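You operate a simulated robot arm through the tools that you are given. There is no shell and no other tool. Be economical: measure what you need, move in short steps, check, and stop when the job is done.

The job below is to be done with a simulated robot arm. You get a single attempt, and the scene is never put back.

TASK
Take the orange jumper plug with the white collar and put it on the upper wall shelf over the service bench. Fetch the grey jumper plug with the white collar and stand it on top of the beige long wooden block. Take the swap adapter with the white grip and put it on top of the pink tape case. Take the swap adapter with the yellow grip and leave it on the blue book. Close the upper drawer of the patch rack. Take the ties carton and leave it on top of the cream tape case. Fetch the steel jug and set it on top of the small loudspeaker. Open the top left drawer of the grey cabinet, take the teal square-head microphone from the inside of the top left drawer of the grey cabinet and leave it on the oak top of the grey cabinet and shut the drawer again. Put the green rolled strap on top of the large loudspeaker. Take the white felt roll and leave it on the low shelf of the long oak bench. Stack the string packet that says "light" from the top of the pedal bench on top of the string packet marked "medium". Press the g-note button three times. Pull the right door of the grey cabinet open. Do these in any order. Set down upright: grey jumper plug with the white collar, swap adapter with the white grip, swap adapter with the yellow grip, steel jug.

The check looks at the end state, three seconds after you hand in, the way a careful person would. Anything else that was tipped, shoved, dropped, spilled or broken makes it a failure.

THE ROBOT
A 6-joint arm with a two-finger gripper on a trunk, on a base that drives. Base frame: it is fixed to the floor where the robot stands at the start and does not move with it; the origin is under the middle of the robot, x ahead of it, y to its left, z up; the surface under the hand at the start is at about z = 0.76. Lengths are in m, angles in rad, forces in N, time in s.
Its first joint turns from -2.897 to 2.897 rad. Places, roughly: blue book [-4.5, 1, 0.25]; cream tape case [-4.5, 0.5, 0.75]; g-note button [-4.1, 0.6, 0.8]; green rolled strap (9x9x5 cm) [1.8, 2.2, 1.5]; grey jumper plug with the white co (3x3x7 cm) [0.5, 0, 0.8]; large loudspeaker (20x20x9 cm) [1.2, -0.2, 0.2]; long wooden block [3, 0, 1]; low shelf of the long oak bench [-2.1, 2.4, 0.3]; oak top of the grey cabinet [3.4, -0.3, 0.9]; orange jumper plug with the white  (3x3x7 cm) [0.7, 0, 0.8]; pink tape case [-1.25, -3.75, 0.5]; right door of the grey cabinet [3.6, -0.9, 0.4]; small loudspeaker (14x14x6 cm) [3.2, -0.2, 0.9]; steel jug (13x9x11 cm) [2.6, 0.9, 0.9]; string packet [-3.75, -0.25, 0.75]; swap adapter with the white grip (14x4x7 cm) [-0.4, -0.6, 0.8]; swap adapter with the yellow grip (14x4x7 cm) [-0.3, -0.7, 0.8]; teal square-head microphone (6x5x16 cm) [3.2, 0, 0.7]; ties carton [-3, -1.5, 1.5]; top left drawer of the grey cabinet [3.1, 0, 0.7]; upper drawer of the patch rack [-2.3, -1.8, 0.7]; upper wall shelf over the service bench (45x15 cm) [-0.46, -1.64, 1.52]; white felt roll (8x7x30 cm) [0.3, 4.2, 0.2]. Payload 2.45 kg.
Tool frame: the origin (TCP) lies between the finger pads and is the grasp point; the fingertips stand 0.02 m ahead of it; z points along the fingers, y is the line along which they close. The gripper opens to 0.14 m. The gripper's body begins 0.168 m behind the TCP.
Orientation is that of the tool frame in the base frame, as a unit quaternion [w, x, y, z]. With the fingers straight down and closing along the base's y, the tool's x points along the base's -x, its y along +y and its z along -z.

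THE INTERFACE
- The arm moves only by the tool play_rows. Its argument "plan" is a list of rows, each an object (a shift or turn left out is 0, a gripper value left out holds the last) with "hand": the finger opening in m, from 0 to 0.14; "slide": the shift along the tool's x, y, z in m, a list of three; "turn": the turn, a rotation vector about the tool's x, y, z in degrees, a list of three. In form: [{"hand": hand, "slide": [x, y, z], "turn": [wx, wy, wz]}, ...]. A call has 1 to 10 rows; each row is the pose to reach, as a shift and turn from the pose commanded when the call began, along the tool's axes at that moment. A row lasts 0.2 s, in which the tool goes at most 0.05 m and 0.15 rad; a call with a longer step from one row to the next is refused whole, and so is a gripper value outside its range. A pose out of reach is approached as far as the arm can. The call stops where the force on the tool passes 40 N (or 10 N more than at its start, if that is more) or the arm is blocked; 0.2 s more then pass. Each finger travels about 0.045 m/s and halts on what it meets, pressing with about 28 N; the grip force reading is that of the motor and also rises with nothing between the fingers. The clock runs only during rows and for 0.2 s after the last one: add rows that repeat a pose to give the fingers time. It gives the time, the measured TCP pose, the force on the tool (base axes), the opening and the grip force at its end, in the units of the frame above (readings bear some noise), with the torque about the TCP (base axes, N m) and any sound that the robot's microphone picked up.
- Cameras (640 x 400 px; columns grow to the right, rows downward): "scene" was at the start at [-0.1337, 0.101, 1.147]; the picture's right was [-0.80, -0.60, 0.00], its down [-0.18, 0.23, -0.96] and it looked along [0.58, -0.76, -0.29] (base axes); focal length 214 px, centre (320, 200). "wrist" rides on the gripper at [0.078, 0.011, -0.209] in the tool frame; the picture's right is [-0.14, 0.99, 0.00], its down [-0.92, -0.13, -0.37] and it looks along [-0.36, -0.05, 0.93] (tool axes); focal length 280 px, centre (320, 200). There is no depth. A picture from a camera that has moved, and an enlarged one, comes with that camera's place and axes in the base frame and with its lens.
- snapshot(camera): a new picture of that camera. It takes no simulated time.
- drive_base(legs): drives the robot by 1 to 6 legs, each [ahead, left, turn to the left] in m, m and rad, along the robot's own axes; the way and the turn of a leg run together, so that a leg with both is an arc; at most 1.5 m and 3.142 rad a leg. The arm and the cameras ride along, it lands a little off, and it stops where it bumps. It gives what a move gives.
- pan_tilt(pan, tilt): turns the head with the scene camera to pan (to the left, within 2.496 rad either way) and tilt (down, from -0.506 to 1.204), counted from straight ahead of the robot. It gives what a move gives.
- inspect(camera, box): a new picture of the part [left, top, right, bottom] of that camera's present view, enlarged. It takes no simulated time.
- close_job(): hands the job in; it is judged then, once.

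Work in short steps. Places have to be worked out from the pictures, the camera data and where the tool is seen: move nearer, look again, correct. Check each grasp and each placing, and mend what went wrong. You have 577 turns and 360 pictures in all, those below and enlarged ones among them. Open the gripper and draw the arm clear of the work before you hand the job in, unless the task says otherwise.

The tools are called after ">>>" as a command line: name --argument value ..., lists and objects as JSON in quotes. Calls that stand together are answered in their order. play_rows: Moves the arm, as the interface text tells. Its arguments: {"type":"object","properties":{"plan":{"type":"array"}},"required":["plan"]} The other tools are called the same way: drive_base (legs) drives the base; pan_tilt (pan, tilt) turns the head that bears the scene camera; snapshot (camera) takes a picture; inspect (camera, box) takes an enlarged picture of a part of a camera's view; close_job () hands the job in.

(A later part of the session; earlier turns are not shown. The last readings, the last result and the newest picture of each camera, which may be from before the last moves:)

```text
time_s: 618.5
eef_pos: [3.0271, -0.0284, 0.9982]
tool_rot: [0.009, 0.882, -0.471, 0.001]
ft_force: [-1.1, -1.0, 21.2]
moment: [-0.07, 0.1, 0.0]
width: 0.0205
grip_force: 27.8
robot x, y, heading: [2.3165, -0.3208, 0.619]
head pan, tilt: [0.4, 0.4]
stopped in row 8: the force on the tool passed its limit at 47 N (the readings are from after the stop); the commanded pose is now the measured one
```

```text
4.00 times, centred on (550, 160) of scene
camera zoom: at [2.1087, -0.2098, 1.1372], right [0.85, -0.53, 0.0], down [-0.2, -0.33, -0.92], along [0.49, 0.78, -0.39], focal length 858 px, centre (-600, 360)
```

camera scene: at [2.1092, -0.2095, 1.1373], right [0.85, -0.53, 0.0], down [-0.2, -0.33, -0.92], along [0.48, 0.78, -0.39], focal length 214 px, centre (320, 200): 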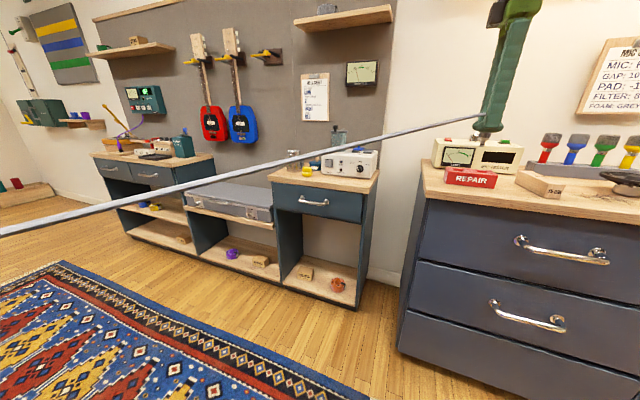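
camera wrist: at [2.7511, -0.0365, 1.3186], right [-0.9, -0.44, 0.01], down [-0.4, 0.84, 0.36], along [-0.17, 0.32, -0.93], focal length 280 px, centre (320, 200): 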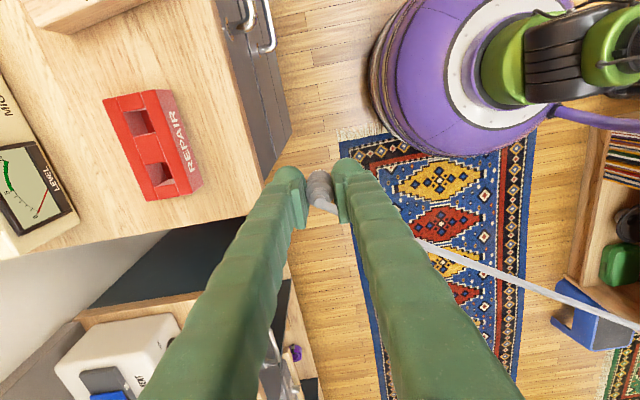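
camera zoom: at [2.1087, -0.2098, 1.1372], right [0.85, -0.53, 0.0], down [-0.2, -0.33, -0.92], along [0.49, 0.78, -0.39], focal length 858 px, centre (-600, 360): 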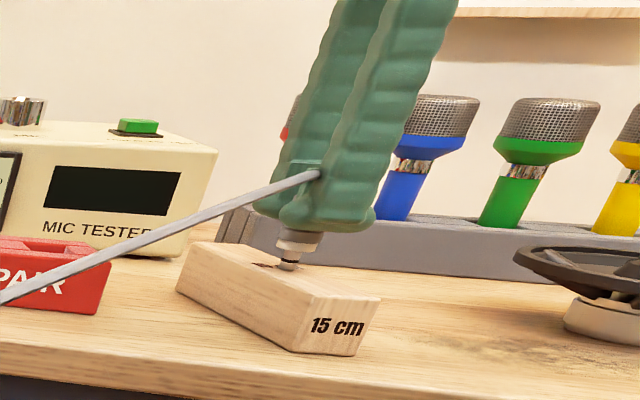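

Contact. Ease 1 mm and open slowly.

>>> play_rows --plan '[{"slide": [0, 0, -0.001]}, {"slide": [0, 0, -0.001]}, {"slide": [0, 0, -0.001], "hand": 0.024}, {"slide": [0, 0, -0.001], "hand": 0.03}, {"slide": [0, 0, -0.001], "hand": 0.045}, {"slide": [0, 0, -0.001], "hand": 0.06}]'

>>> inspect --camera "scene" --box '[500, 110, 600, 210]'

```text
time_s: 619.9
eef_pos: [3.0261, -0.0289, 0.9987]
tool_rot: [0.009, 0.882, -0.471, 0.0]
ft_force: [-0.3, -0.8, -0.7]
moment: [-0.02, 0.0, 0.0]
width: 0.0601
grip_force: 0.2
robot x, y, heading: [2.3187, -0.3214, 0.614]
head pan, tilt: [0.4, 0.4]
```

```text
4.00 times, centred on (550, 160) of scene
camera zoom: at [2.1095, -0.2095, 1.1373], right [0.85, -0.53, 0.0], down [-0.21, -0.33, -0.92], along [0.49, 0.78, -0.39], focal length 858 px, centre (-600, 360)
```

zoom: 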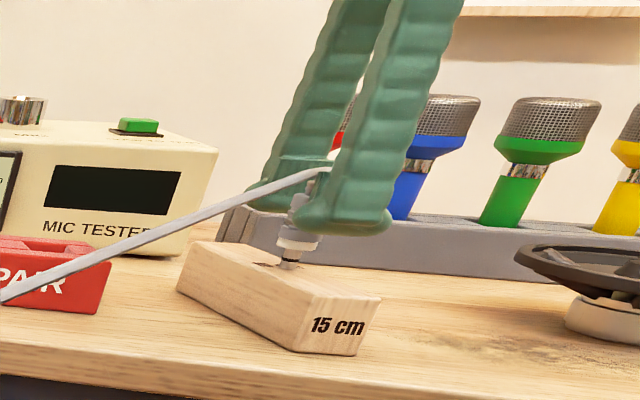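

It stands. Rise straight up slowly and verify.

>>> play_rows --plan '[{"slide": [0, 0, -0.02]}, {"slide": [0, 0, -0.05]}, {"slide": [0, 0, -0.09]}, {"slide": [0, 0, -0.13]}, {"slide": [0.0, 0, -0.17]}, {"slide": [-0.03, 0.03, -0.19]}, {"slide": [-0.06, 0.06, -0.2]}, {"slide": [-0.09, 0.09, -0.2]}, {"slide": [-0.12, 0.12, -0.2]}]'

>>> inspect --camera "scene" --box '[480, 90, 640, 210]'

```text
time_s: 621.9
eef_pos: [2.8601, 0.0087, 1.1996]
tool_rot: [0.008, 0.881, -0.472, 0.0]
ft_force: [0.3, -0.6, -1.2]
moment: [-0.01, 0.06, 0.03]
width: 0.0601
grip_force: 0.0
robot x, y, heading: [2.3171, -0.3194, 0.617]
head pan, tilt: [0.4, 0.4]
```

```text
3.33 times, centred on (560, 150) of scene
camera zoom: at [2.1099, -0.2093, 1.1373], right [0.85, -0.53, 0.0], down [-0.21, -0.33, -0.92], along [0.49, 0.78, -0.39], focal length 715 px, centre (-480, 367)
```

zoom: 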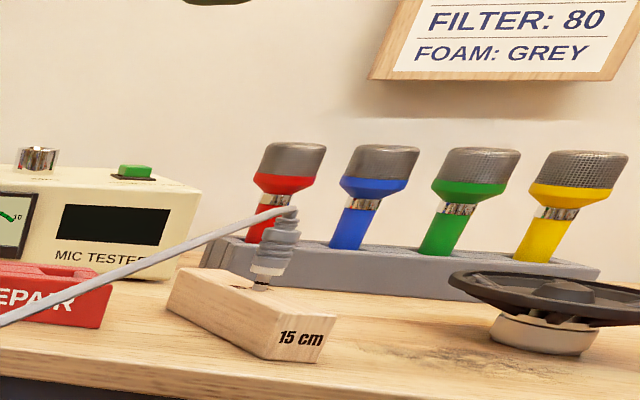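

The plug stands on the block. Next the drawer: I back off, centre on the top-left drawer's handle (≈(3.033,-0.144,0.72)) and level the hand with fingers closing vertically.

>>> drive_base --legs '[[-0.2, -0.28, 0.027]]'

>>> play_rows --plan '[{"slide": [0, -0.01, 0.0], "turn": [8, 0, 0], "hand": 0.08}, {"slide": [0, -0.02, 0.02], "turn": [16, 0, 0]}, {"slide": [0, -0.03, 0.05], "turn": [24, 0, 0]}, {"slide": [0, -0.04, 0.08], "turn": [32, 0, 0]}, {"slide": [0, -0.05, 0.12], "turn": [40, 0, 0]}, {"slide": [0, -0.06, 0.16], "turn": [48, 0, 0]}, {"slide": [0, -0.07, 0.2], "turn": [56, 0, 0]}, {"slide": [0, -0.08, 0.24], "turn": [64, 0, 0]}, {"slide": [0, -0.08, 0.28], "turn": [72, 0, 0]}, {"slide": [0, -0.08, 0.32], "turn": [80, 0, 0]}]'

>>> snapshot --camera "wrist"

>>> snapshot --camera "scene"

```text
time_s: 624.2
eef_pos: [2.8529, -0.3236, 1.1999]
tool_rot: [0.009, 0.888, -0.46, 0.001]
ft_force: [0.3, 0.0, 0.2]
moment: [0.0, 0.01, 0.01]
width: 0.0599
grip_force: 0.1
robot x, y, heading: [2.3165, -0.663, 0.641]
head pan, tilt: [0.4, 0.4]
```

```text
time_s: 626.4
eef_pos: [2.9163, -0.2807, 0.8794]
tool_rot: [-0.565, 0.685, -0.351, 0.296]
ft_force: [-1.4, 0.5, -0.9]
moment: [0.01, 0.01, 0.04]
width: 0.0799
grip_force: 0.1
robot x, y, heading: [2.3182, -0.6677, 0.642]
head pan, tilt: [0.4, 0.4]
```

```text
93 pictures are left
camera wrist: at [2.7912, -0.4662, 0.9081], right [-0.22, 0.0, -0.97], down [-0.81, 0.56, 0.19], along [0.54, 0.83, -0.13], focal length 280 px, centre (320, 200)
```

wrist: 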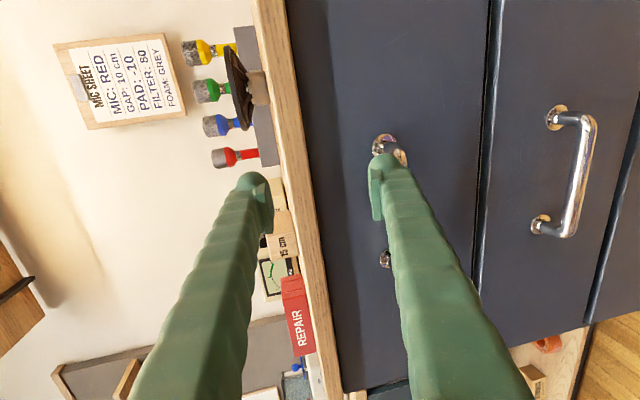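

```text
92 pictures are left
camera scene: at [2.1081, -0.5614, 1.1373], right [0.86, -0.5, 0.0], down [-0.2, -0.34, -0.92], along [0.46, 0.8, -0.39], focal length 214 px, centre (320, 200)
```

scene: 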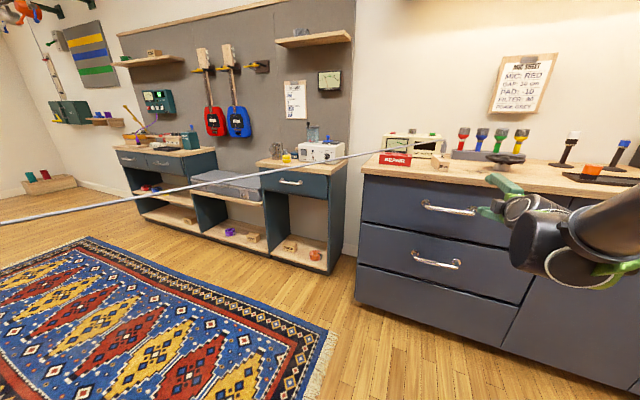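

Views agree: the handle bar is at (2.98,-0.13), z≈0.753. I line up in front of it.

>>> play_rows --plan '[{"hand": 0.06, "slide": [-0.025, 0.03, 0.015]}, {"slide": [-0.05, 0.06, 0.03]}, {"slide": [-0.075, 0.09, 0.05]}, {"slide": [-0.082, 0.115, 0.071]}, {"slide": [-0.082, 0.115, 0.071]}]'

>>> inspect --camera "wrist" --box '[200, 60, 480, 300]'

>>> inspect --camera "scene" --box '[380, 150, 580, 290]'

```text
time_s: 627.6
eef_pos: [2.9091, -0.1877, 0.7498]
tool_rot: [-0.565, 0.685, -0.352, 0.297]
ft_force: [-0.3, -0.3, 0.0]
moment: [-0.01, 0.01, 0.01]
width: 0.0603
grip_force: 0.1
robot x, y, heading: [2.3198, -0.6701, 0.643]
head pan, tilt: [0.4, 0.4]
```

```text
1.67 times, centred on (340, 180) of wrist
camera zoom: at [2.7828, -0.3724, 0.7788], right [-0.23, 0.0, -0.97], down [-0.81, 0.56, 0.19], along [0.54, 0.83, -0.13], focal length 467 px, centre (287, 233)
```

zoom: 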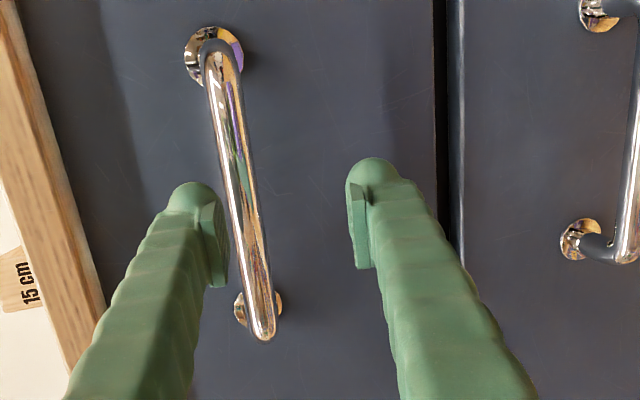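

```text
2.86 times, centred on (480, 220) of scene
camera zoom: at [2.1082, -0.5614, 1.1373], right [0.86, -0.5, 0.0], down [-0.2, -0.34, -0.92], along [0.46, 0.8, -0.39], focal length 613 px, centre (-137, 143)
```

zoom: 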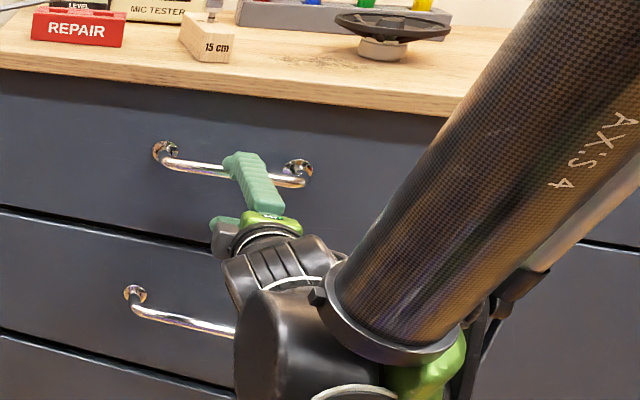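

>>> play_rows --plan '[{"slide": [0.01, -0.02, 0.01]}, {"slide": [0.015, -0.026, 0.035]}, {"slide": [0.015, -0.031, 0.06]}, {"slide": [0.015, -0.035, 0.078]}]'

>>> inspect --camera "wrist" --box '[200, 60, 480, 300]'

```text
time_s: 628.5
eef_pos: [2.9715, -0.1616, 0.7722]
tool_rot: [-0.564, 0.686, -0.351, 0.296]
ft_force: [-13.7, -11.2, 1.2]
moment: [0.39, -0.59, 0.15]
width: 0.0604
grip_force: 0.1
robot x, y, heading: [2.3173, -0.6665, 0.644]
head pan, tilt: [0.4, 0.4]
stopped in row 4: the force on the tool passed its limit at 71 N (the readings are from after the stop); the commanded pose is now the measured one
```

```text
1.67 times, centred on (340, 180) of wrist
camera zoom: at [2.8474, -0.3458, 0.7999], right [-0.23, 0.0, -0.97], down [-0.81, 0.56, 0.19], along [0.54, 0.83, -0.13], focal length 467 px, centre (287, 233)
```

zoom: 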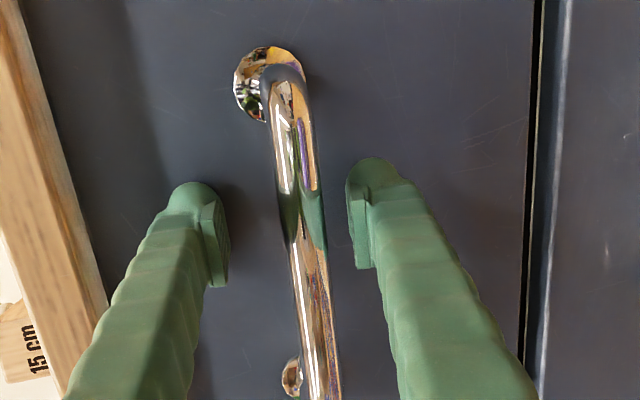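

Fingertips reached the drawer front with the bar between them. Back 5 mm, close, and pull gently.

>>> play_rows --plan '[{"slide": [0, 0.001, -0.006]}, {"slide": [0, 0.001, -0.006], "hand": 0.0}, {"slide": [0, 0.001, -0.006], "hand": 0.0}, {"slide": [0, 0.001, -0.006], "hand": 0.0}, {"slide": [0, 0.001, -0.006], "hand": 0.0}]'

>>> play_rows --plan '[{"slide": [0, 0.003, -0.015]}, {"slide": [0, 0.006, -0.035]}, {"slide": [0, 0.01, -0.055]}, {"slide": [0, 0.013, -0.075]}, {"slide": [0, 0.017, -0.095]}, {"slide": [0, 0.02, -0.115]}, {"slide": [0, 0.024, -0.135]}, {"slide": [0, 0.027, -0.155]}, {"slide": [0, 0.031, -0.175]}, {"slide": [0, 0.034, -0.195]}]'

>>> snapshot --camera "scene"

```text
time_s: 629.6
eef_pos: [2.9683, -0.1639, 0.765]
tool_rot: [-0.561, 0.688, -0.353, 0.295]
ft_force: [-5.6, 0.4, -64.1]
moment: [0.88, -0.58, -0.03]
width: 0.019
grip_force: 27.8
robot x, y, heading: [2.3181, -0.6654, 0.646]
head pan, tilt: [0.4, 0.4]
stopped in row 5: the force on the tool passed its limit at 44 N (the readings are from after the stop); the commanded pose is now the measured one
```

```text
time_s: 631.8
eef_pos: [2.8079, -0.2789, 0.7696]
tool_rot: [-0.561, 0.688, -0.354, 0.296]
ft_force: [13.8, -19.5, -64.1]
moment: [0.52, -0.83, 0.43]
width: 0.0309
grip_force: 27.9
robot x, y, heading: [2.3206, -0.6629, 0.643]
head pan, tilt: [0.4, 0.4]
```

```text
88 pictures are left
camera scene: at [2.1096, -0.5612, 1.1376], right [0.86, -0.5, 0.0], down [-0.2, -0.34, -0.92], along [0.46, 0.8, -0.39], focal length 214 px, centre (320, 200)
```

scene: 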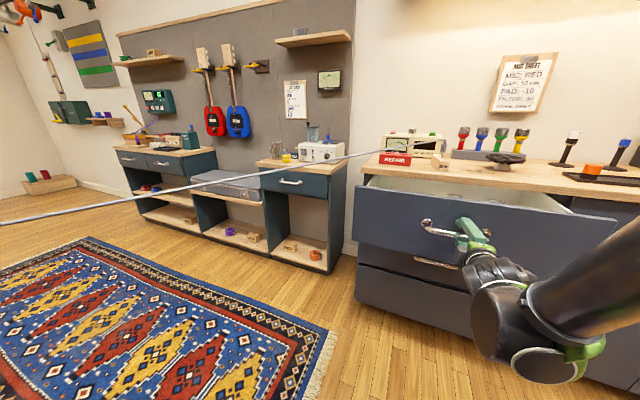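

The drawer is about 19 cm open. I release the handle, back off, and check the block and the drawer's inside.

>>> play_rows --plan '[{"hand": 0.06}, {"hand": 0.06}, {"hand": 0.06, "slide": [0, 0.005, -0.03]}, {"slide": [0, 0.013, -0.07]}, {"slide": [0, 0.02, -0.11]}]'

>>> inspect --camera "scene" --box '[350, 110, 610, 270]'

```text
time_s: 633.0
eef_pos: [2.7163, -0.3424, 0.7736]
tool_rot: [-0.563, 0.687, -0.352, 0.295]
ft_force: [0.4, -0.2, 0.4]
moment: [-0.01, -0.02, 0.02]
width: 0.0602
grip_force: 0.1
robot x, y, heading: [2.3194, -0.6709, 0.645]
head pan, tilt: [0.4, 0.4]
```

```text
2.46 times, centred on (480, 190) of scene
camera zoom: at [2.1079, -0.5617, 1.1373], right [0.86, -0.5, 0.0], down [-0.2, -0.34, -0.92], along [0.46, 0.8, -0.39], focal length 528 px, centre (-74, 225)
```

zoom: 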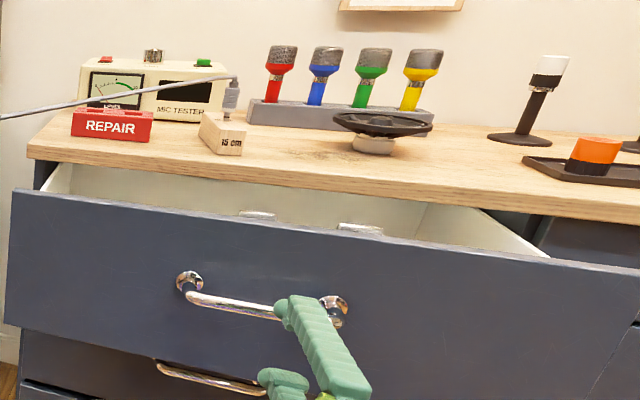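

Plug still upright. I raise the hand, point it down, and look into the drawer.

>>> play_rows --plan '[{"slide": [0, -0.044, -0.008], "turn": [-8, 0, 0], "hand": 0.1}, {"slide": [0, -0.088, -0.016], "turn": [-16, 0, 0]}, {"slide": [0, -0.132, -0.023], "turn": [-24, 0, 0]}, {"slide": [0, -0.176, -0.031], "turn": [-32, 0, 0]}, {"slide": [0, -0.22, -0.039], "turn": [-40, 0, 0]}, {"slide": [0, -0.264, -0.03], "turn": [-48, 0, 0]}, {"slide": [0, -0.308, -0.02], "turn": [-56, 0, 0]}, {"slide": [0, -0.35, -0.01], "turn": [-64, 0, 0]}, {"slide": [0, -0.375, 0.02], "turn": [-72, 0, 0]}, {"slide": [0, -0.38, 0.06], "turn": [-80, 0, 0]}]'

>>> play_rows --plan '[{"slide": [-0.02, -0.04, 0]}, {"slide": [-0.03, -0.08, 0]}, {"slide": [-0.04, -0.12, 0]}]'

>>> snapshot --camera "wrist"

```text
time_s: 635.2
eef_pos: [2.8174, -0.2665, 1.138]
tool_rot: [0.011, 0.888, -0.459, 0.0]
ft_force: [-0.7, 0.1, 0.2]
moment: [0.12, -0.12, -0.03]
width: 0.1001
grip_force: 0.2
robot x, y, heading: [2.3197, -0.6689, 0.638]
head pan, tilt: [0.4, 0.4]
```

```text
time_s: 636.0
eef_pos: [2.8942, -0.1642, 1.1342]
tool_rot: [0.01, 0.888, -0.46, -0.001]
ft_force: [0.3, -0.3, -0.2]
moment: [0.1, -0.11, 0.03]
width: 0.1001
grip_force: 0.0
robot x, y, heading: [2.3194, -0.6688, 0.643]
head pan, tilt: [0.4, 0.4]
```

```text
86 pictures are left
camera wrist: at [2.9321, -0.2317, 1.3438], right [-0.89, -0.46, 0.02], down [-0.42, 0.83, 0.36], along [-0.18, 0.31, -0.93], focal length 280 px, centre (320, 200)
```

wrist: 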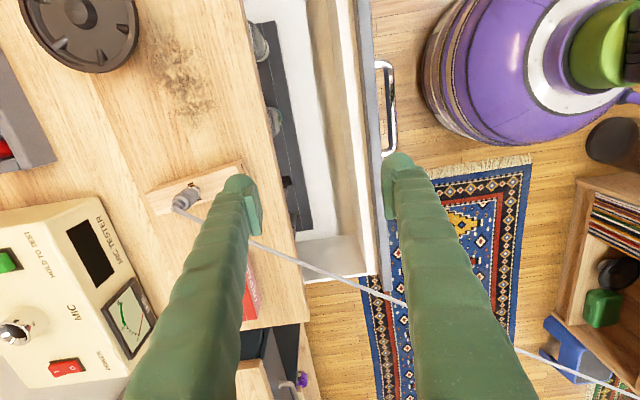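

I'll pull the drawer further from inside: closed fingers go down just behind its front panel.

>>> play_rows --plan '[{"hand": 0.0, "slide": [0, 0, 0.04]}, {"slide": [0, 0, 0.09]}, {"slide": [0, 0, 0.14]}, {"slide": [0, 0, 0.19]}, {"slide": [0, 0, 0.24]}, {"slide": [0, 0, 0.28]}, {"slide": [0, 0, 0.31]}]'

>>> inspect --camera "scene" --box '[350, 110, 610, 270]'

```text
time_s: 637.6
eef_pos: [2.8928, -0.1664, 0.8221]
tool_rot: [0.01, 0.888, -0.46, 0.0]
ft_force: [-0.1, 0.0, -0.8]
moment: [0.02, 0.01, 0.03]
width: 0.0001
grip_force: 27.9
robot x, y, heading: [2.3161, -0.6716, 0.647]
head pan, tilt: [0.4, 0.4]
```

```text
2.46 times, centred on (480, 190) of scene
camera zoom: at [2.108, -0.5616, 1.1373], right [0.86, -0.5, 0.0], down [-0.2, -0.34, -0.92], along [0.46, 0.8, -0.39], focal length 528 px, centre (-74, 225)
```

zoom: 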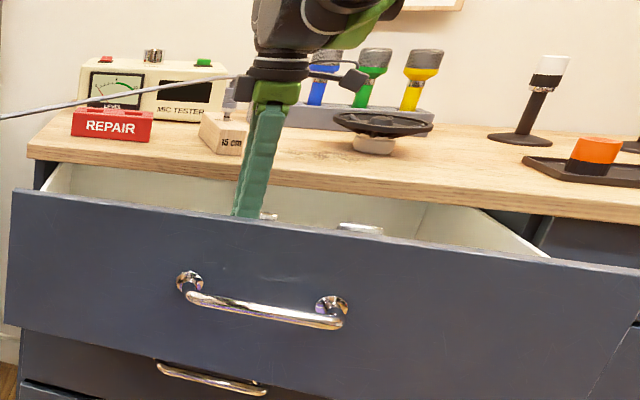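

>>> play_rows --plan '[{"slide": [0, 0.025, 0]}, {"slide": [0, 0.05, 0]}, {"slide": [0, 0.075, 0]}, {"slide": [0, 0.1, 0]}, {"slide": [0, 0.125, 0]}, {"slide": [0, 0.15, 0]}, {"slide": [0, 0.175, 0]}, {"slide": [0, 0.2, 0]}]'

>>> play_rows --plan '[{"slide": [0, -0.01, -0.03]}, {"slide": [0, -0.02, -0.07]}, {"slide": [0, -0.05, -0.1]}, {"slide": [0, -0.08, -0.14]}, {"slide": [0, -0.11, -0.18]}, {"slide": [0, -0.13, -0.22]}, {"slide": [0, -0.13, -0.26], "hand": 0.1}, {"slide": [0, -0.13, -0.3]}]'

>>> snapshot --camera "wrist"

```text
time_s: 639.5
eef_pos: [2.7339, -0.2791, 0.8279]
tool_rot: [0.007, 0.888, -0.46, 0.001]
ft_force: [8.1, 7.8, -2.5]
moment: [0.0, 0.01, 0.17]
width: 0.0002
grip_force: 28.2
robot x, y, heading: [2.3185, -0.669, 0.643]
head pan, tilt: [0.4, 0.4]
stopped in row 8: the force on the tool passed its limit at 45 N (the readings are from after the stop); the commanded pose is now the measured one
```

```text
time_s: 641.2
eef_pos: [2.8411, -0.2029, 1.1236]
tool_rot: [0.007, 0.888, -0.459, 0.002]
ft_force: [0.2, -0.8, 0.7]
moment: [0.01, 0.01, 0.0]
width: 0.052
grip_force: 0.0
robot x, y, heading: [2.3202, -0.6681, 0.646]
head pan, tilt: [0.4, 0.4]
```

```text
84 pictures are left
camera wrist: at [2.8765, -0.2707, 1.334], right [-0.89, -0.46, 0.01], down [-0.43, 0.83, 0.36], along [-0.17, 0.31, -0.93], focal length 280 px, centre (320, 200)
```

wrist: 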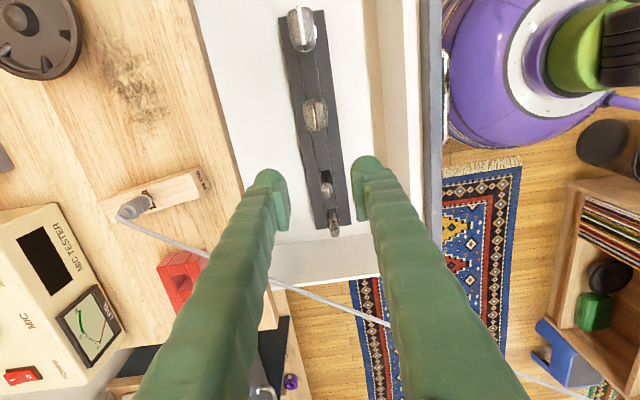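

>>> inspect --camera "wrist" --box '[260, 0, 380, 250]'

>>> inspect --camera "scene" --box '[350, 150, 610, 280]'

```text
1.60 times, centred on (320, 125) of wrist
camera zoom: at [2.8765, -0.2707, 1.334], right [-0.89, -0.46, 0.01], down [-0.43, 0.83, 0.36], along [-0.17, 0.31, -0.93], focal length 449 px, centre (320, 320)
```

zoom: 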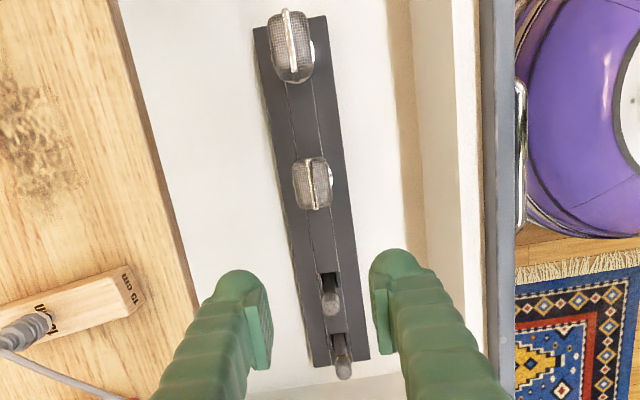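

```text
2.46 times, centred on (480, 215) of scene
camera zoom: at [2.1081, -0.5614, 1.1373], right [0.86, -0.5, 0.0], down [-0.2, -0.34, -0.92], along [0.46, 0.8, -0.39], focal length 528 px, centre (-74, 163)
```

zoom: 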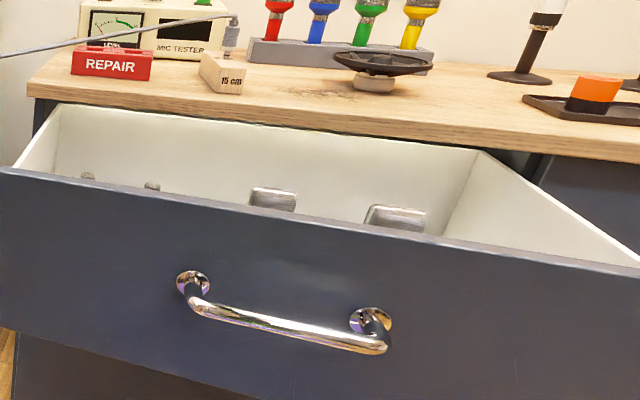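

Two square-head mics stand in a rack; the nearer to the middle (≈(2.865,-0.237)) matches the given place. I look at its colour while moving in.

>>> play_rows --plan '[{"hand": 0.09, "slide": [0.02, 0, 0.04]}, {"slide": [0.0415, 0, 0.08]}, {"slide": [0.0415, 0, 0.12]}, {"slide": [0.0415, 0, 0.16]}, {"slide": [0.0415, 0, 0.2]}, {"slide": [0.0415, 0, 0.24]}, {"slide": [0.0415, 0, 0.26]}]'

>>> snapshot --camera "wrist"

```text
time_s: 642.9
eef_pos: [2.8631, -0.2375, 0.8663]
tool_rot: [0.006, 0.888, -0.459, 0.001]
ft_force: [0.7, -0.1, 0.3]
moment: [0.0, -0.02, 0.01]
width: 0.0902
grip_force: 0.0
robot x, y, heading: [2.324, -0.6671, 0.647]
head pan, tilt: [0.4, 0.4]
```

```text
81 pictures are left
camera wrist: at [2.8994, -0.3064, 1.0753], right [-0.89, -0.46, 0.01], down [-0.43, 0.83, 0.36], along [-0.17, 0.31, -0.93], focal length 280 px, centre (320, 200)
```

wrist: 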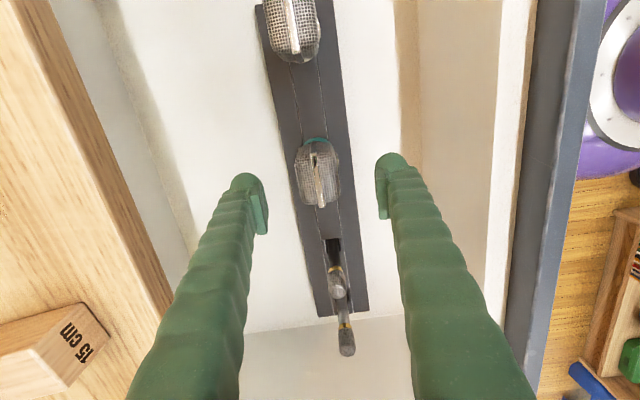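

The teal band is visible: right one. Lower onto its head and grip.

>>> play_rows --plan '[{"slide": [0, 0, 0.03]}, {"slide": [0, 0, 0.06]}, {"slide": [0, 0, 0.085]}, {"slide": [0, 0, 0.092]}, {"slide": [0, 0, 0.092], "hand": 0.0}, {"slide": [0, 0, 0.092], "hand": 0.0}, {"slide": [0, 0, 0.092], "hand": 0.0}, {"slide": [0, 0, 0.092], "hand": 0.0}]'

>>> play_rows --plan '[{"slide": [0, 0, -0.02]}, {"slide": [0, 0, -0.05]}, {"slide": [0, 0, -0.09]}, {"slide": [0, 0, -0.13]}, {"slide": [0, 0, -0.17]}, {"slide": [0, 0, -0.21]}, {"slide": [0, 0, -0.25]}, {"slide": [0, 0, -0.29]}, {"slide": [0, 0, -0.33]}, {"slide": [0, 0, -0.36]}]'

>>> snapshot --camera "scene"

```text
time_s: 644.6
eef_pos: [2.8632, -0.2411, 0.7736]
tool_rot: [0.006, 0.888, -0.459, 0.001]
ft_force: [1.8, 0.4, 0.4]
moment: [0.12, -0.18, -0.04]
width: 0.0415
grip_force: 27.8
robot x, y, heading: [2.3191, -0.6674, 0.644]
head pan, tilt: [0.4, 0.4]
```

```text
time_s: 646.9
eef_pos: [2.8642, -0.2361, 1.1349]
tool_rot: [0.007, 0.888, -0.459, 0.001]
ft_force: [0.6, -0.2, -3.8]
moment: [-0.05, -0.01, 0.03]
width: 0.0415
grip_force: 28.4
robot x, y, heading: [2.3211, -0.669, 0.64]
head pan, tilt: [0.4, 0.4]
```

```text
80 pictures are left
camera scene: at [2.1082, -0.5614, 1.1373], right [0.86, -0.5, 0.0], down [-0.2, -0.34, -0.92], along [0.46, 0.8, -0.39], focal length 214 px, centre (320, 200)
```

scene: 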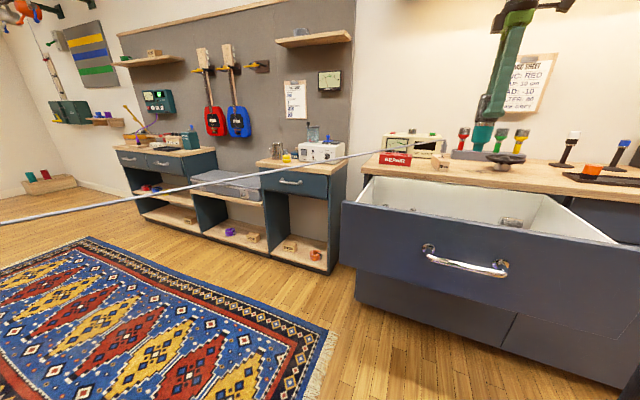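

>>> inspect --camera "scene" --box '[440, 70, 640, 200]'

>>> snapshot --camera "wrist"

```text
3.08 times, centred on (540, 135) of scene
camera zoom: at [2.1082, -0.5614, 1.1373], right [0.86, -0.5, 0.0], down [-0.2, -0.34, -0.92], along [0.46, 0.8, -0.39], focal length 660 px, centre (-357, 400)
```

zoom: 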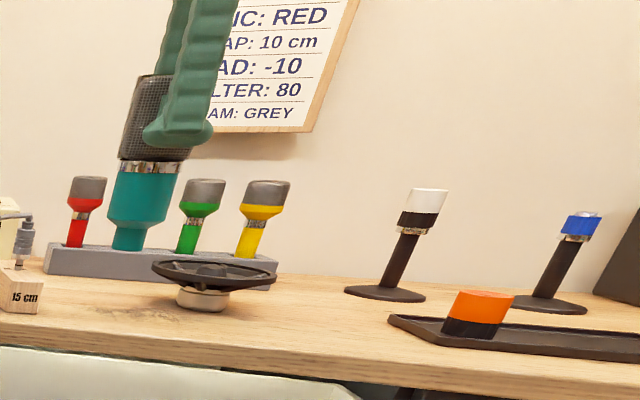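

```text
78 pictures are left
camera wrist: at [2.9006, -0.3037, 1.3449], right [-0.89, -0.46, 0.01], down [-0.43, 0.83, 0.36], along [-0.17, 0.31, -0.93], focal length 280 px, centre (320, 200)
```

wrist: 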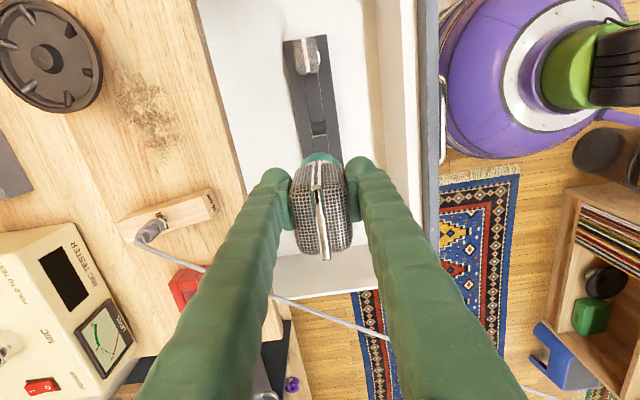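

The mic is in hand. I move right to the free patch between the speaker and the tray, then yaw 90° and tilt so it can lie down with its tail toward the wall.

>>> drive_base --legs '[[0, -0.265, 0]]'

>>> play_rows --plan '[{"slide": [0, 0, -0.01], "turn": [0, 0, 8]}, {"slide": [0, 0, -0.02], "turn": [0, 0, 16]}, {"slide": [0, 0, -0.03], "turn": [0, 0, 24]}, {"slide": [0, 0, -0.03], "turn": [0, 0, 32]}, {"slide": [0, 0, -0.03], "turn": [0, 0, 40]}, {"slide": [0, 0, -0.03], "turn": [0, 0, 48]}, {"slide": [0, 0, -0.03], "turn": [0, 0, 56]}, {"slide": [0, 0, -0.03], "turn": [0, 0, 64]}, {"slide": [0, 0, -0.03], "turn": [0, 0, 72]}, {"slide": [0, 0, -0.03], "turn": [0, 0, 80]}]'

>>> play_rows --plan '[{"turn": [0, 0, 8]}, {"turn": [0, 0, 10]}]'

>>> play_rows --plan '[{"turn": [0, -8, 0]}, {"turn": [0, -16, 0]}, {"turn": [0, -24, 0]}, {"turn": [0, -32, 0]}, {"turn": [0, -40, 0]}, {"turn": [0, -48, 0]}, {"turn": [0, -56, 0]}, {"turn": [0, -64, 0]}, {"turn": [0, -72, 0]}, {"turn": [0, -80, 0]}]'

>>> snapshot --camera "wrist"

```text
time_s: 648.7
eef_pos: [3.0242, -0.4499, 1.1351]
tool_rot: [0.007, 0.888, -0.46, 0.001]
ft_force: [0.5, -0.8, -4.3]
moment: [-0.04, -0.04, -0.01]
width: 0.0411
grip_force: 28.2
robot x, y, heading: [2.4768, -0.8832, 0.642]
head pan, tilt: [0.4, 0.4]
```

```text
time_s: 650.9
eef_pos: [3.023, -0.4494, 1.1642]
tool_rot: [-0.005, -0.383, 0.924, -0.006]
ft_force: [-0.3, 0.9, -4.2]
moment: [-0.03, 0.01, -0.01]
width: 0.0411
grip_force: 28.2
robot x, y, heading: [2.4739, -0.8798, 0.641]
head pan, tilt: [0.4, 0.4]
```

```text
time_s: 651.5
eef_pos: [3.0233, -0.4488, 1.1648]
tool_rot: [-0.004, -0.301, 0.954, -0.006]
ft_force: [0.3, 0.2, -4.7]
moment: [-0.04, 0.06, -0.05]
width: 0.0411
grip_force: 28.1
robot x, y, heading: [2.4812, -0.8821, 0.638]
head pan, tilt: [0.4, 0.4]
```

```text
time_s: 653.7
eef_pos: [3.0244, -0.4495, 1.1656]
tool_rot: [0.61, -0.235, 0.732, 0.19]
ft_force: [0.0, 0.1, -4.5]
moment: [-0.18, 0.15, 0.01]
width: 0.0412
grip_force: 28.1
robot x, y, heading: [2.4786, -0.883, 0.637]
head pan, tilt: [0.4, 0.4]
```

```text
77 pictures are left
camera wrist: at [2.8384, -0.5692, 1.1262], right [-0.55, 0.82, 0.13], down [-0.09, -0.21, 0.97], along [0.83, 0.53, 0.19], focal length 280 px, centre (320, 200)
```

wrist: 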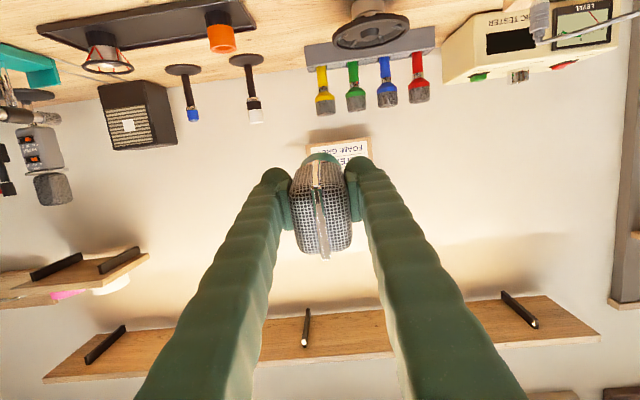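

>>> play_rows --plan '[{"slide": [-0.006, -0.01, 0.04]}, {"slide": [-0.013, -0.02, 0.08]}, {"slide": [-0.02, -0.02, 0.12]}, {"slide": [-0.026, -0.02, 0.16]}, {"slide": [-0.033, -0.02, 0.195]}, {"slide": [-0.02, -0.02, 0.225]}, {"slide": [0.02, -0.02, 0.235]}, {"slide": [0.06, -0.02, 0.242]}, {"slide": [0.09, -0.02, 0.247]}]'

>>> snapshot --camera "wrist"

>>> inspect --camera "scene" --box '[380, 70, 640, 230]'

```text
time_s: 655.7
eef_pos: [3.2211, -0.3363, 1.0316]
tool_rot: [0.61, -0.235, 0.733, 0.19]
ft_force: [0.3, 0.9, -4.4]
moment: [-0.12, 0.21, -0.02]
width: 0.0415
grip_force: 28.3
robot x, y, heading: [2.4779, -0.8834, 0.64]
head pan, tilt: [0.4, 0.4]
```

```text
76 pictures are left
camera wrist: at [3.0346, -0.4555, 0.9925], right [-0.55, 0.83, 0.13], down [-0.09, -0.21, 0.97], along [0.83, 0.52, 0.19], focal length 280 px, centre (320, 200)
```

wrist: 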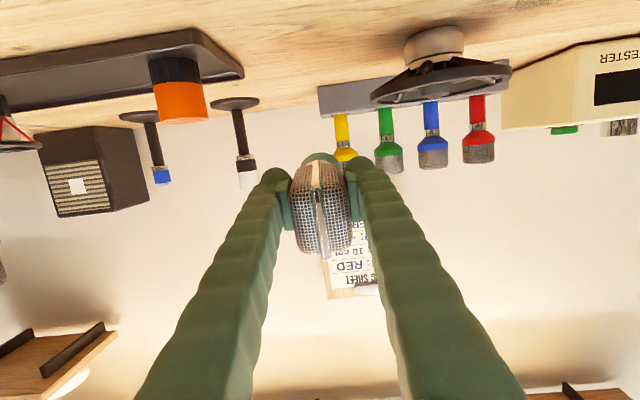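

```text
2.46 times, centred on (510, 150) of scene
camera zoom: at [2.2679, -0.7741, 1.1373], right [0.86, -0.51, 0.0], down [-0.2, -0.34, -0.92], along [0.47, 0.79, -0.39], focal length 528 px, centre (-148, 323)
```

zoom: 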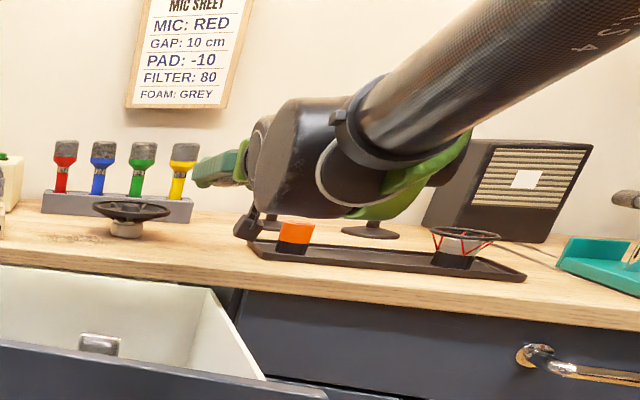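

>>> play_rows --plan '[{"slide": [0.03, -0.006, 0.005]}, {"slide": [0.055, -0.006, 0.01]}, {"slide": [0.07, -0.006, 0.0125]}, {"slide": [0.076, -0.006, 0.0135]}, {"slide": [0.082, -0.006, 0.0145]}, {"slide": [0.088, -0.006, 0.0155]}, {"slide": [0.094, -0.006, 0.0165]}, {"slide": [0.1, -0.006, 0.0175]}]'

>>> snapshot --camera "wrist"

```text
time_s: 657.5
eef_pos: [3.2238, -0.3434, 0.9298]
tool_rot: [0.611, -0.235, 0.732, 0.19]
ft_force: [-4.4, -2.3, 9.6]
moment: [0.52, -0.79, -0.07]
width: 0.0414
grip_force: 27.7
robot x, y, heading: [2.4787, -0.8817, 0.64]
head pan, tilt: [0.4, 0.4]
```

```text
74 pictures are left
camera wrist: at [3.0377, -0.4621, 0.8919], right [-0.55, 0.83, 0.13], down [-0.09, -0.21, 0.97], along [0.83, 0.52, 0.19], focal length 280 px, centre (320, 200)
```

wrist: 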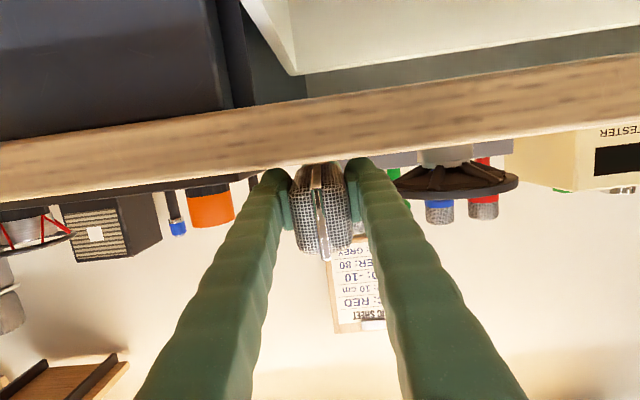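

Tail touches down. Open modestly and withdraw straight back.

>>> play_rows --plan '[{"hand": 0.055}, {"hand": 0.07}, {"hand": 0.075}, {"hand": 0.075}]'

>>> play_rows --plan '[{"slide": [-0.002, 0, -0.03]}, {"slide": [-0.005, 0, -0.07]}, {"slide": [-0.02, 0, -0.11]}, {"slide": [-0.05, 0, -0.14]}, {"slide": [-0.085, 0, -0.16]}, {"slide": [-0.12, 0, -0.18]}]'

>>> snapshot --camera "wrist"

```text
time_s: 658.5
eef_pos: [3.2244, -0.3429, 0.9299]
tool_rot: [0.611, -0.235, 0.732, 0.19]
ft_force: [-1.1, -0.1, 1.2]
moment: [0.0, 0.01, 0.02]
width: 0.0748
grip_force: 0.1
robot x, y, heading: [2.4812, -0.8791, 0.636]
head pan, tilt: [0.4, 0.4]
```

```text
time_s: 659.9
eef_pos: [3.0969, -0.4324, 1.0786]
tool_rot: [0.61, -0.235, 0.732, 0.19]
ft_force: [1.0, -0.3, -0.4]
moment: [-0.03, 0.01, -0.01]
width: 0.0749
grip_force: 0.1
robot x, y, heading: [2.4816, -0.8836, 0.637]
head pan, tilt: [0.4, 0.4]
```

```text
73 pictures are left
camera wrist: at [2.9099, -0.5517, 1.0414], right [-0.55, 0.83, 0.13], down [-0.09, -0.21, 0.97], along [0.83, 0.52, 0.19], focal length 280 px, centre (320, 200)
```

wrist: 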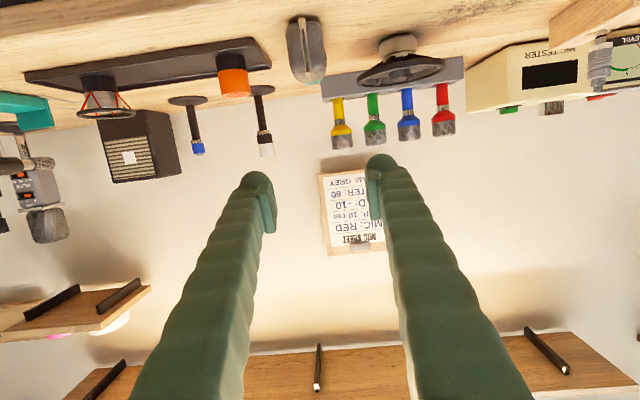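

The mic lies on the oak top. Now I retract, point the hand down, and go in front of the open drawer to push it shut by its handle.

>>> play_rows --plan '[{"hand": 0.0, "slide": [0.006, 0, -0.036], "turn": [0, 8, 0]}, {"slide": [0.012, 0, -0.072], "turn": [0, 16, 0]}, {"slide": [0.018, 0, -0.108], "turn": [0, 24, 0]}, {"slide": [0.024, 0, -0.144], "turn": [0, 32, 0]}, {"slide": [0.03, 0, -0.18], "turn": [0, 40, 0]}, {"slide": [0.036, 0, -0.216], "turn": [0, 48, 0]}, {"slide": [0.042, 0, -0.25], "turn": [0, 56, 0]}, {"slide": [0.048, 0, -0.28], "turn": [0, 64, 0]}, {"slide": [0.054, 0, -0.31], "turn": [0, 72, 0]}, {"slide": [0.06, 0, -0.34], "turn": [0, 80, 0]}]'

>>> drive_base --legs '[[-0.1, 0.29, 0]]'

>>> snapshot --camera "wrist"

```text
time_s: 662.1
eef_pos: [2.8112, -0.6302, 1.0851]
tool_rot: [-0.005, -0.302, 0.953, -0.006]
ft_force: [-0.3, -0.3, -0.3]
moment: [0.0, 0.03, 0.0]
width: 0.0001
grip_force: 28.0
robot x, y, heading: [2.4775, -0.886, 0.64]
head pan, tilt: [0.4, 0.4]
```

```text
time_s: 664.2
eef_pos: [2.5574, -0.4546, 1.0843]
tool_rot: [-0.003, -0.3, 0.954, -0.006]
ft_force: [-0.6, 0.4, 0.7]
moment: [-0.03, -0.02, -0.02]
width: 0.0
grip_force: 28.1
robot x, y, heading: [2.2228, -0.7023, 0.642]
head pan, tilt: [0.4, 0.4]
```

```text
72 pictures are left
camera wrist: at [2.487, -0.4881, 1.295], right [-0.45, 0.89, -0.01], down [0.83, 0.43, 0.36], along [0.32, 0.15, -0.93], focal length 280 px, centre (320, 200)
```

wrist: 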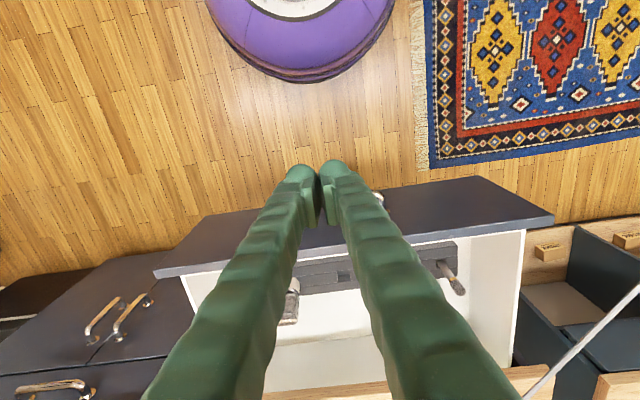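

>>> play_rows --plan '[{"slide": [0, 0, 0.045]}, {"slide": [0, 0, 0.09]}, {"slide": [0, 0, 0.135]}, {"slide": [0, 0, 0.18]}, {"slide": [0, 0, 0.225]}, {"slide": [0, 0, 0.27]}, {"slide": [0, 0, 0.31]}, {"slide": [0, 0, 0.33]}]'

>>> play_rows --plan '[{"slide": [-0.04, 0, 0]}, {"slide": [-0.08, 0, 0]}, {"slide": [-0.11, 0, 0]}, {"slide": [-0.14, 0, 0]}, {"slide": [-0.17, 0, 0]}, {"slide": [-0.2, 0, 0]}, {"slide": [-0.23, 0, 0]}, {"slide": [-0.26, 0, 0]}, {"slide": [-0.29, 0, 0]}, {"slide": [-0.32, 0, 0]}]'

>>> inspect --camera "scene" --box '[380, 100, 640, 280]'

```text
time_s: 666.0
eef_pos: [2.5558, -0.4613, 0.7533]
tool_rot: [-0.003, -0.3, 0.954, -0.005]
ft_force: [0.2, 0.5, -0.1]
moment: [0.01, -0.02, -0.01]
width: 0.0
grip_force: 28.0
robot x, y, heading: [2.2214, -0.7034, 0.637]
head pan, tilt: [0.4, 0.4]
```

```text
time_s: 668.2
eef_pos: [2.8181, -0.2763, 0.754]
tool_rot: [-0.004, -0.3, 0.954, -0.006]
ft_force: [-0.3, 0.0, 0.2]
moment: [0.03, 0.01, -0.01]
width: 0.0002
grip_force: 28.1
robot x, y, heading: [2.2223, -0.7029, 0.639]
head pan, tilt: [0.4, 0.4]
```

```text
2.22 times, centred on (510, 190) of scene
camera zoom: at [2.0123, -0.595, 1.1373], right [0.86, -0.51, 0.0], down [-0.2, -0.33, -0.92], along [0.47, 0.79, -0.39], focal length 477 px, centre (-102, 222)
```

zoom: 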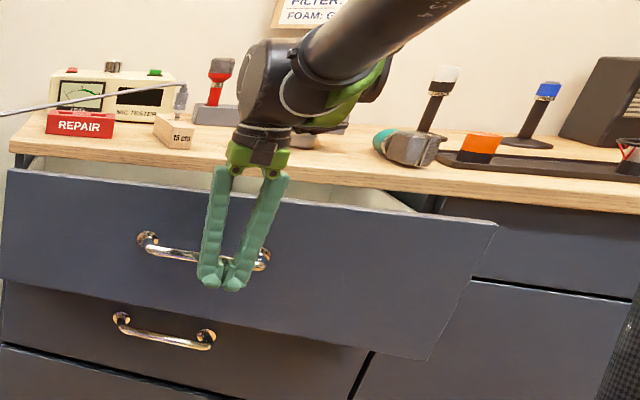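

>>> play_rows --plan '[{"slide": [-0.03, 0, 0]}, {"slide": [-0.06, 0, 0]}, {"slide": [-0.09, 0, 0]}, {"slide": [-0.12, 0, 0]}, {"slide": [-0.14, 0, 0]}, {"slide": [-0.16, 0, 0]}, {"slide": [-0.175, 0, 0]}, {"slide": [-0.19, 0, 0]}, {"slide": [-0.205, 0, 0]}, {"slide": [-0.22, 0, 0]}]'

>>> inspect --camera "scene" --box '[380, 100, 640, 280]'

```text
time_s: 669.6
eef_pos: [2.9394, -0.191, 0.7494]
tool_rot: [-0.008, -0.3, 0.954, -0.007]
ft_force: [-6.6, -4.6, 1.7]
moment: [0.1, -0.14, 0.05]
width: 0.0
grip_force: 29.4
robot x, y, heading: [2.2213, -0.7031, 0.635]
head pan, tilt: [0.4, 0.4]
stopped in row 6: the force on the tool passed its limit at 75 N (the readings are from after the stop); the commanded pose is now the measured one
```

```text
2.22 times, centred on (510, 190) of scene
camera zoom: at [2.0119, -0.5953, 1.1373], right [0.86, -0.51, 0.0], down [-0.2, -0.33, -0.92], along [0.47, 0.79, -0.39], focal length 477 px, centre (-102, 222)
```

zoom: 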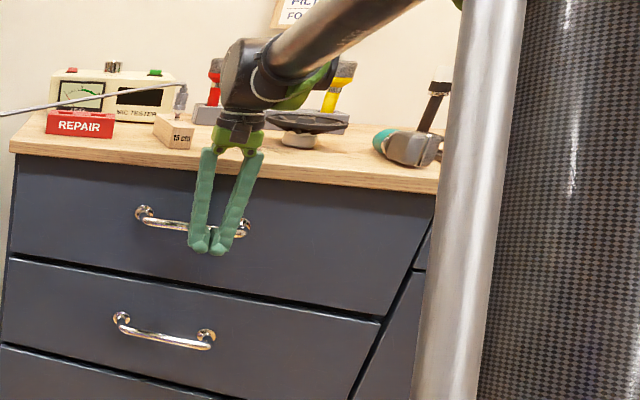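

The drawer is shut and the plug still stands. Next the right door: I retract, move right, and look at its handle.

>>> play_rows --plan '[{"slide": [0.04, 0, 0]}, {"slide": [0.08, 0, 0]}, {"slide": [0.12, 0, 0]}, {"slide": [0.16, 0, 0]}, {"slide": [0.2, 0, -0.02]}, {"slide": [0.23, 0, -0.05]}, {"slide": [0.25, 0, -0.09]}]'

>>> drive_base --legs '[[0, -0.8, 0]]'

>>> pan_tilt --pan 0.3 --tilt 0.6

>>> snapshot --camera "scene"

>>> snapshot --camera "wrist"

```text
time_s: 671.2
eef_pos: [2.736, -0.3337, 0.843]
tool_rot: [-0.008, -0.3, 0.954, -0.007]
ft_force: [0.1, -0.2, 0.1]
moment: [-0.05, 0.03, -0.01]
width: 0.0001
grip_force: 29.2
robot x, y, heading: [2.2215, -0.7045, 0.641]
head pan, tilt: [0.4, 0.4]
```

```text
time_s: 675.5
eef_pos: [3.2086, -0.971, 0.8426]
tool_rot: [-0.008, -0.299, 0.954, -0.008]
ft_force: [-0.3, 0.1, -0.2]
moment: [-0.01, -0.04, 0.04]
width: 0.0001
grip_force: 29.3
robot x, y, heading: [2.6917, -1.3433, 0.633]
head pan, tilt: [0.4, 0.4]
```

```text
time_s: 676.2
eef_pos: [3.208, -0.9708, 0.8428]
tool_rot: [-0.008, -0.299, 0.954, -0.007]
ft_force: [0.2, 0.7, 0.8]
moment: [0.0, -0.01, 0.0]
width: 0.0001
grip_force: 29.3
robot x, y, heading: [2.6934, -1.3436, 0.635]
head pan, tilt: [0.3, 0.6]
```

```text
69 pictures are left
camera scene: at [2.4886, -1.2415, 1.1191], right [0.8, -0.59, 0.0], down [-0.34, -0.45, -0.83], along [0.49, 0.66, -0.56], focal length 214 px, centre (320, 200)
```

scene: 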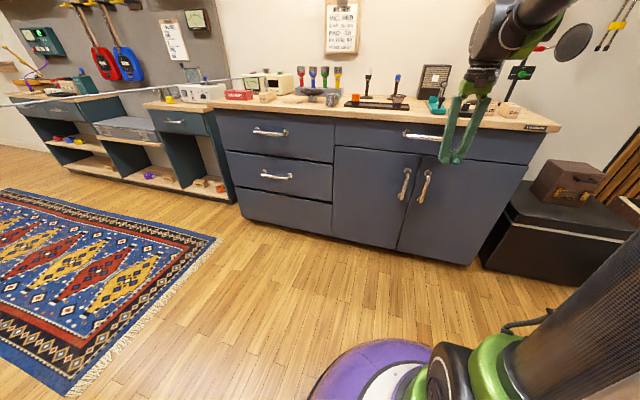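

```text
68 pictures are left
camera wrist: at [3.1398, -1.0052, 1.053], right [-0.45, 0.89, -0.01], down [0.83, 0.43, 0.35], along [0.32, 0.15, -0.94], focal length 280 px, centre (320, 200)
```

wrist: 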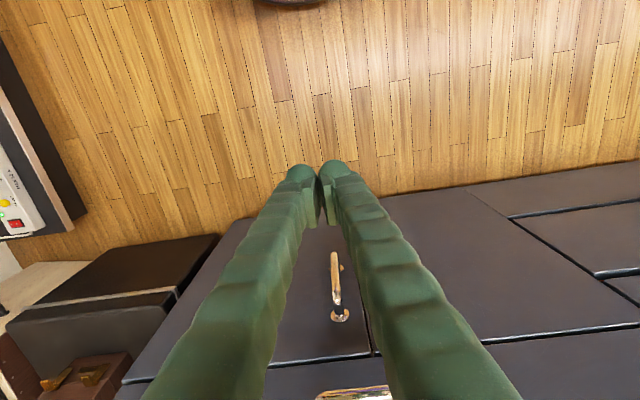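

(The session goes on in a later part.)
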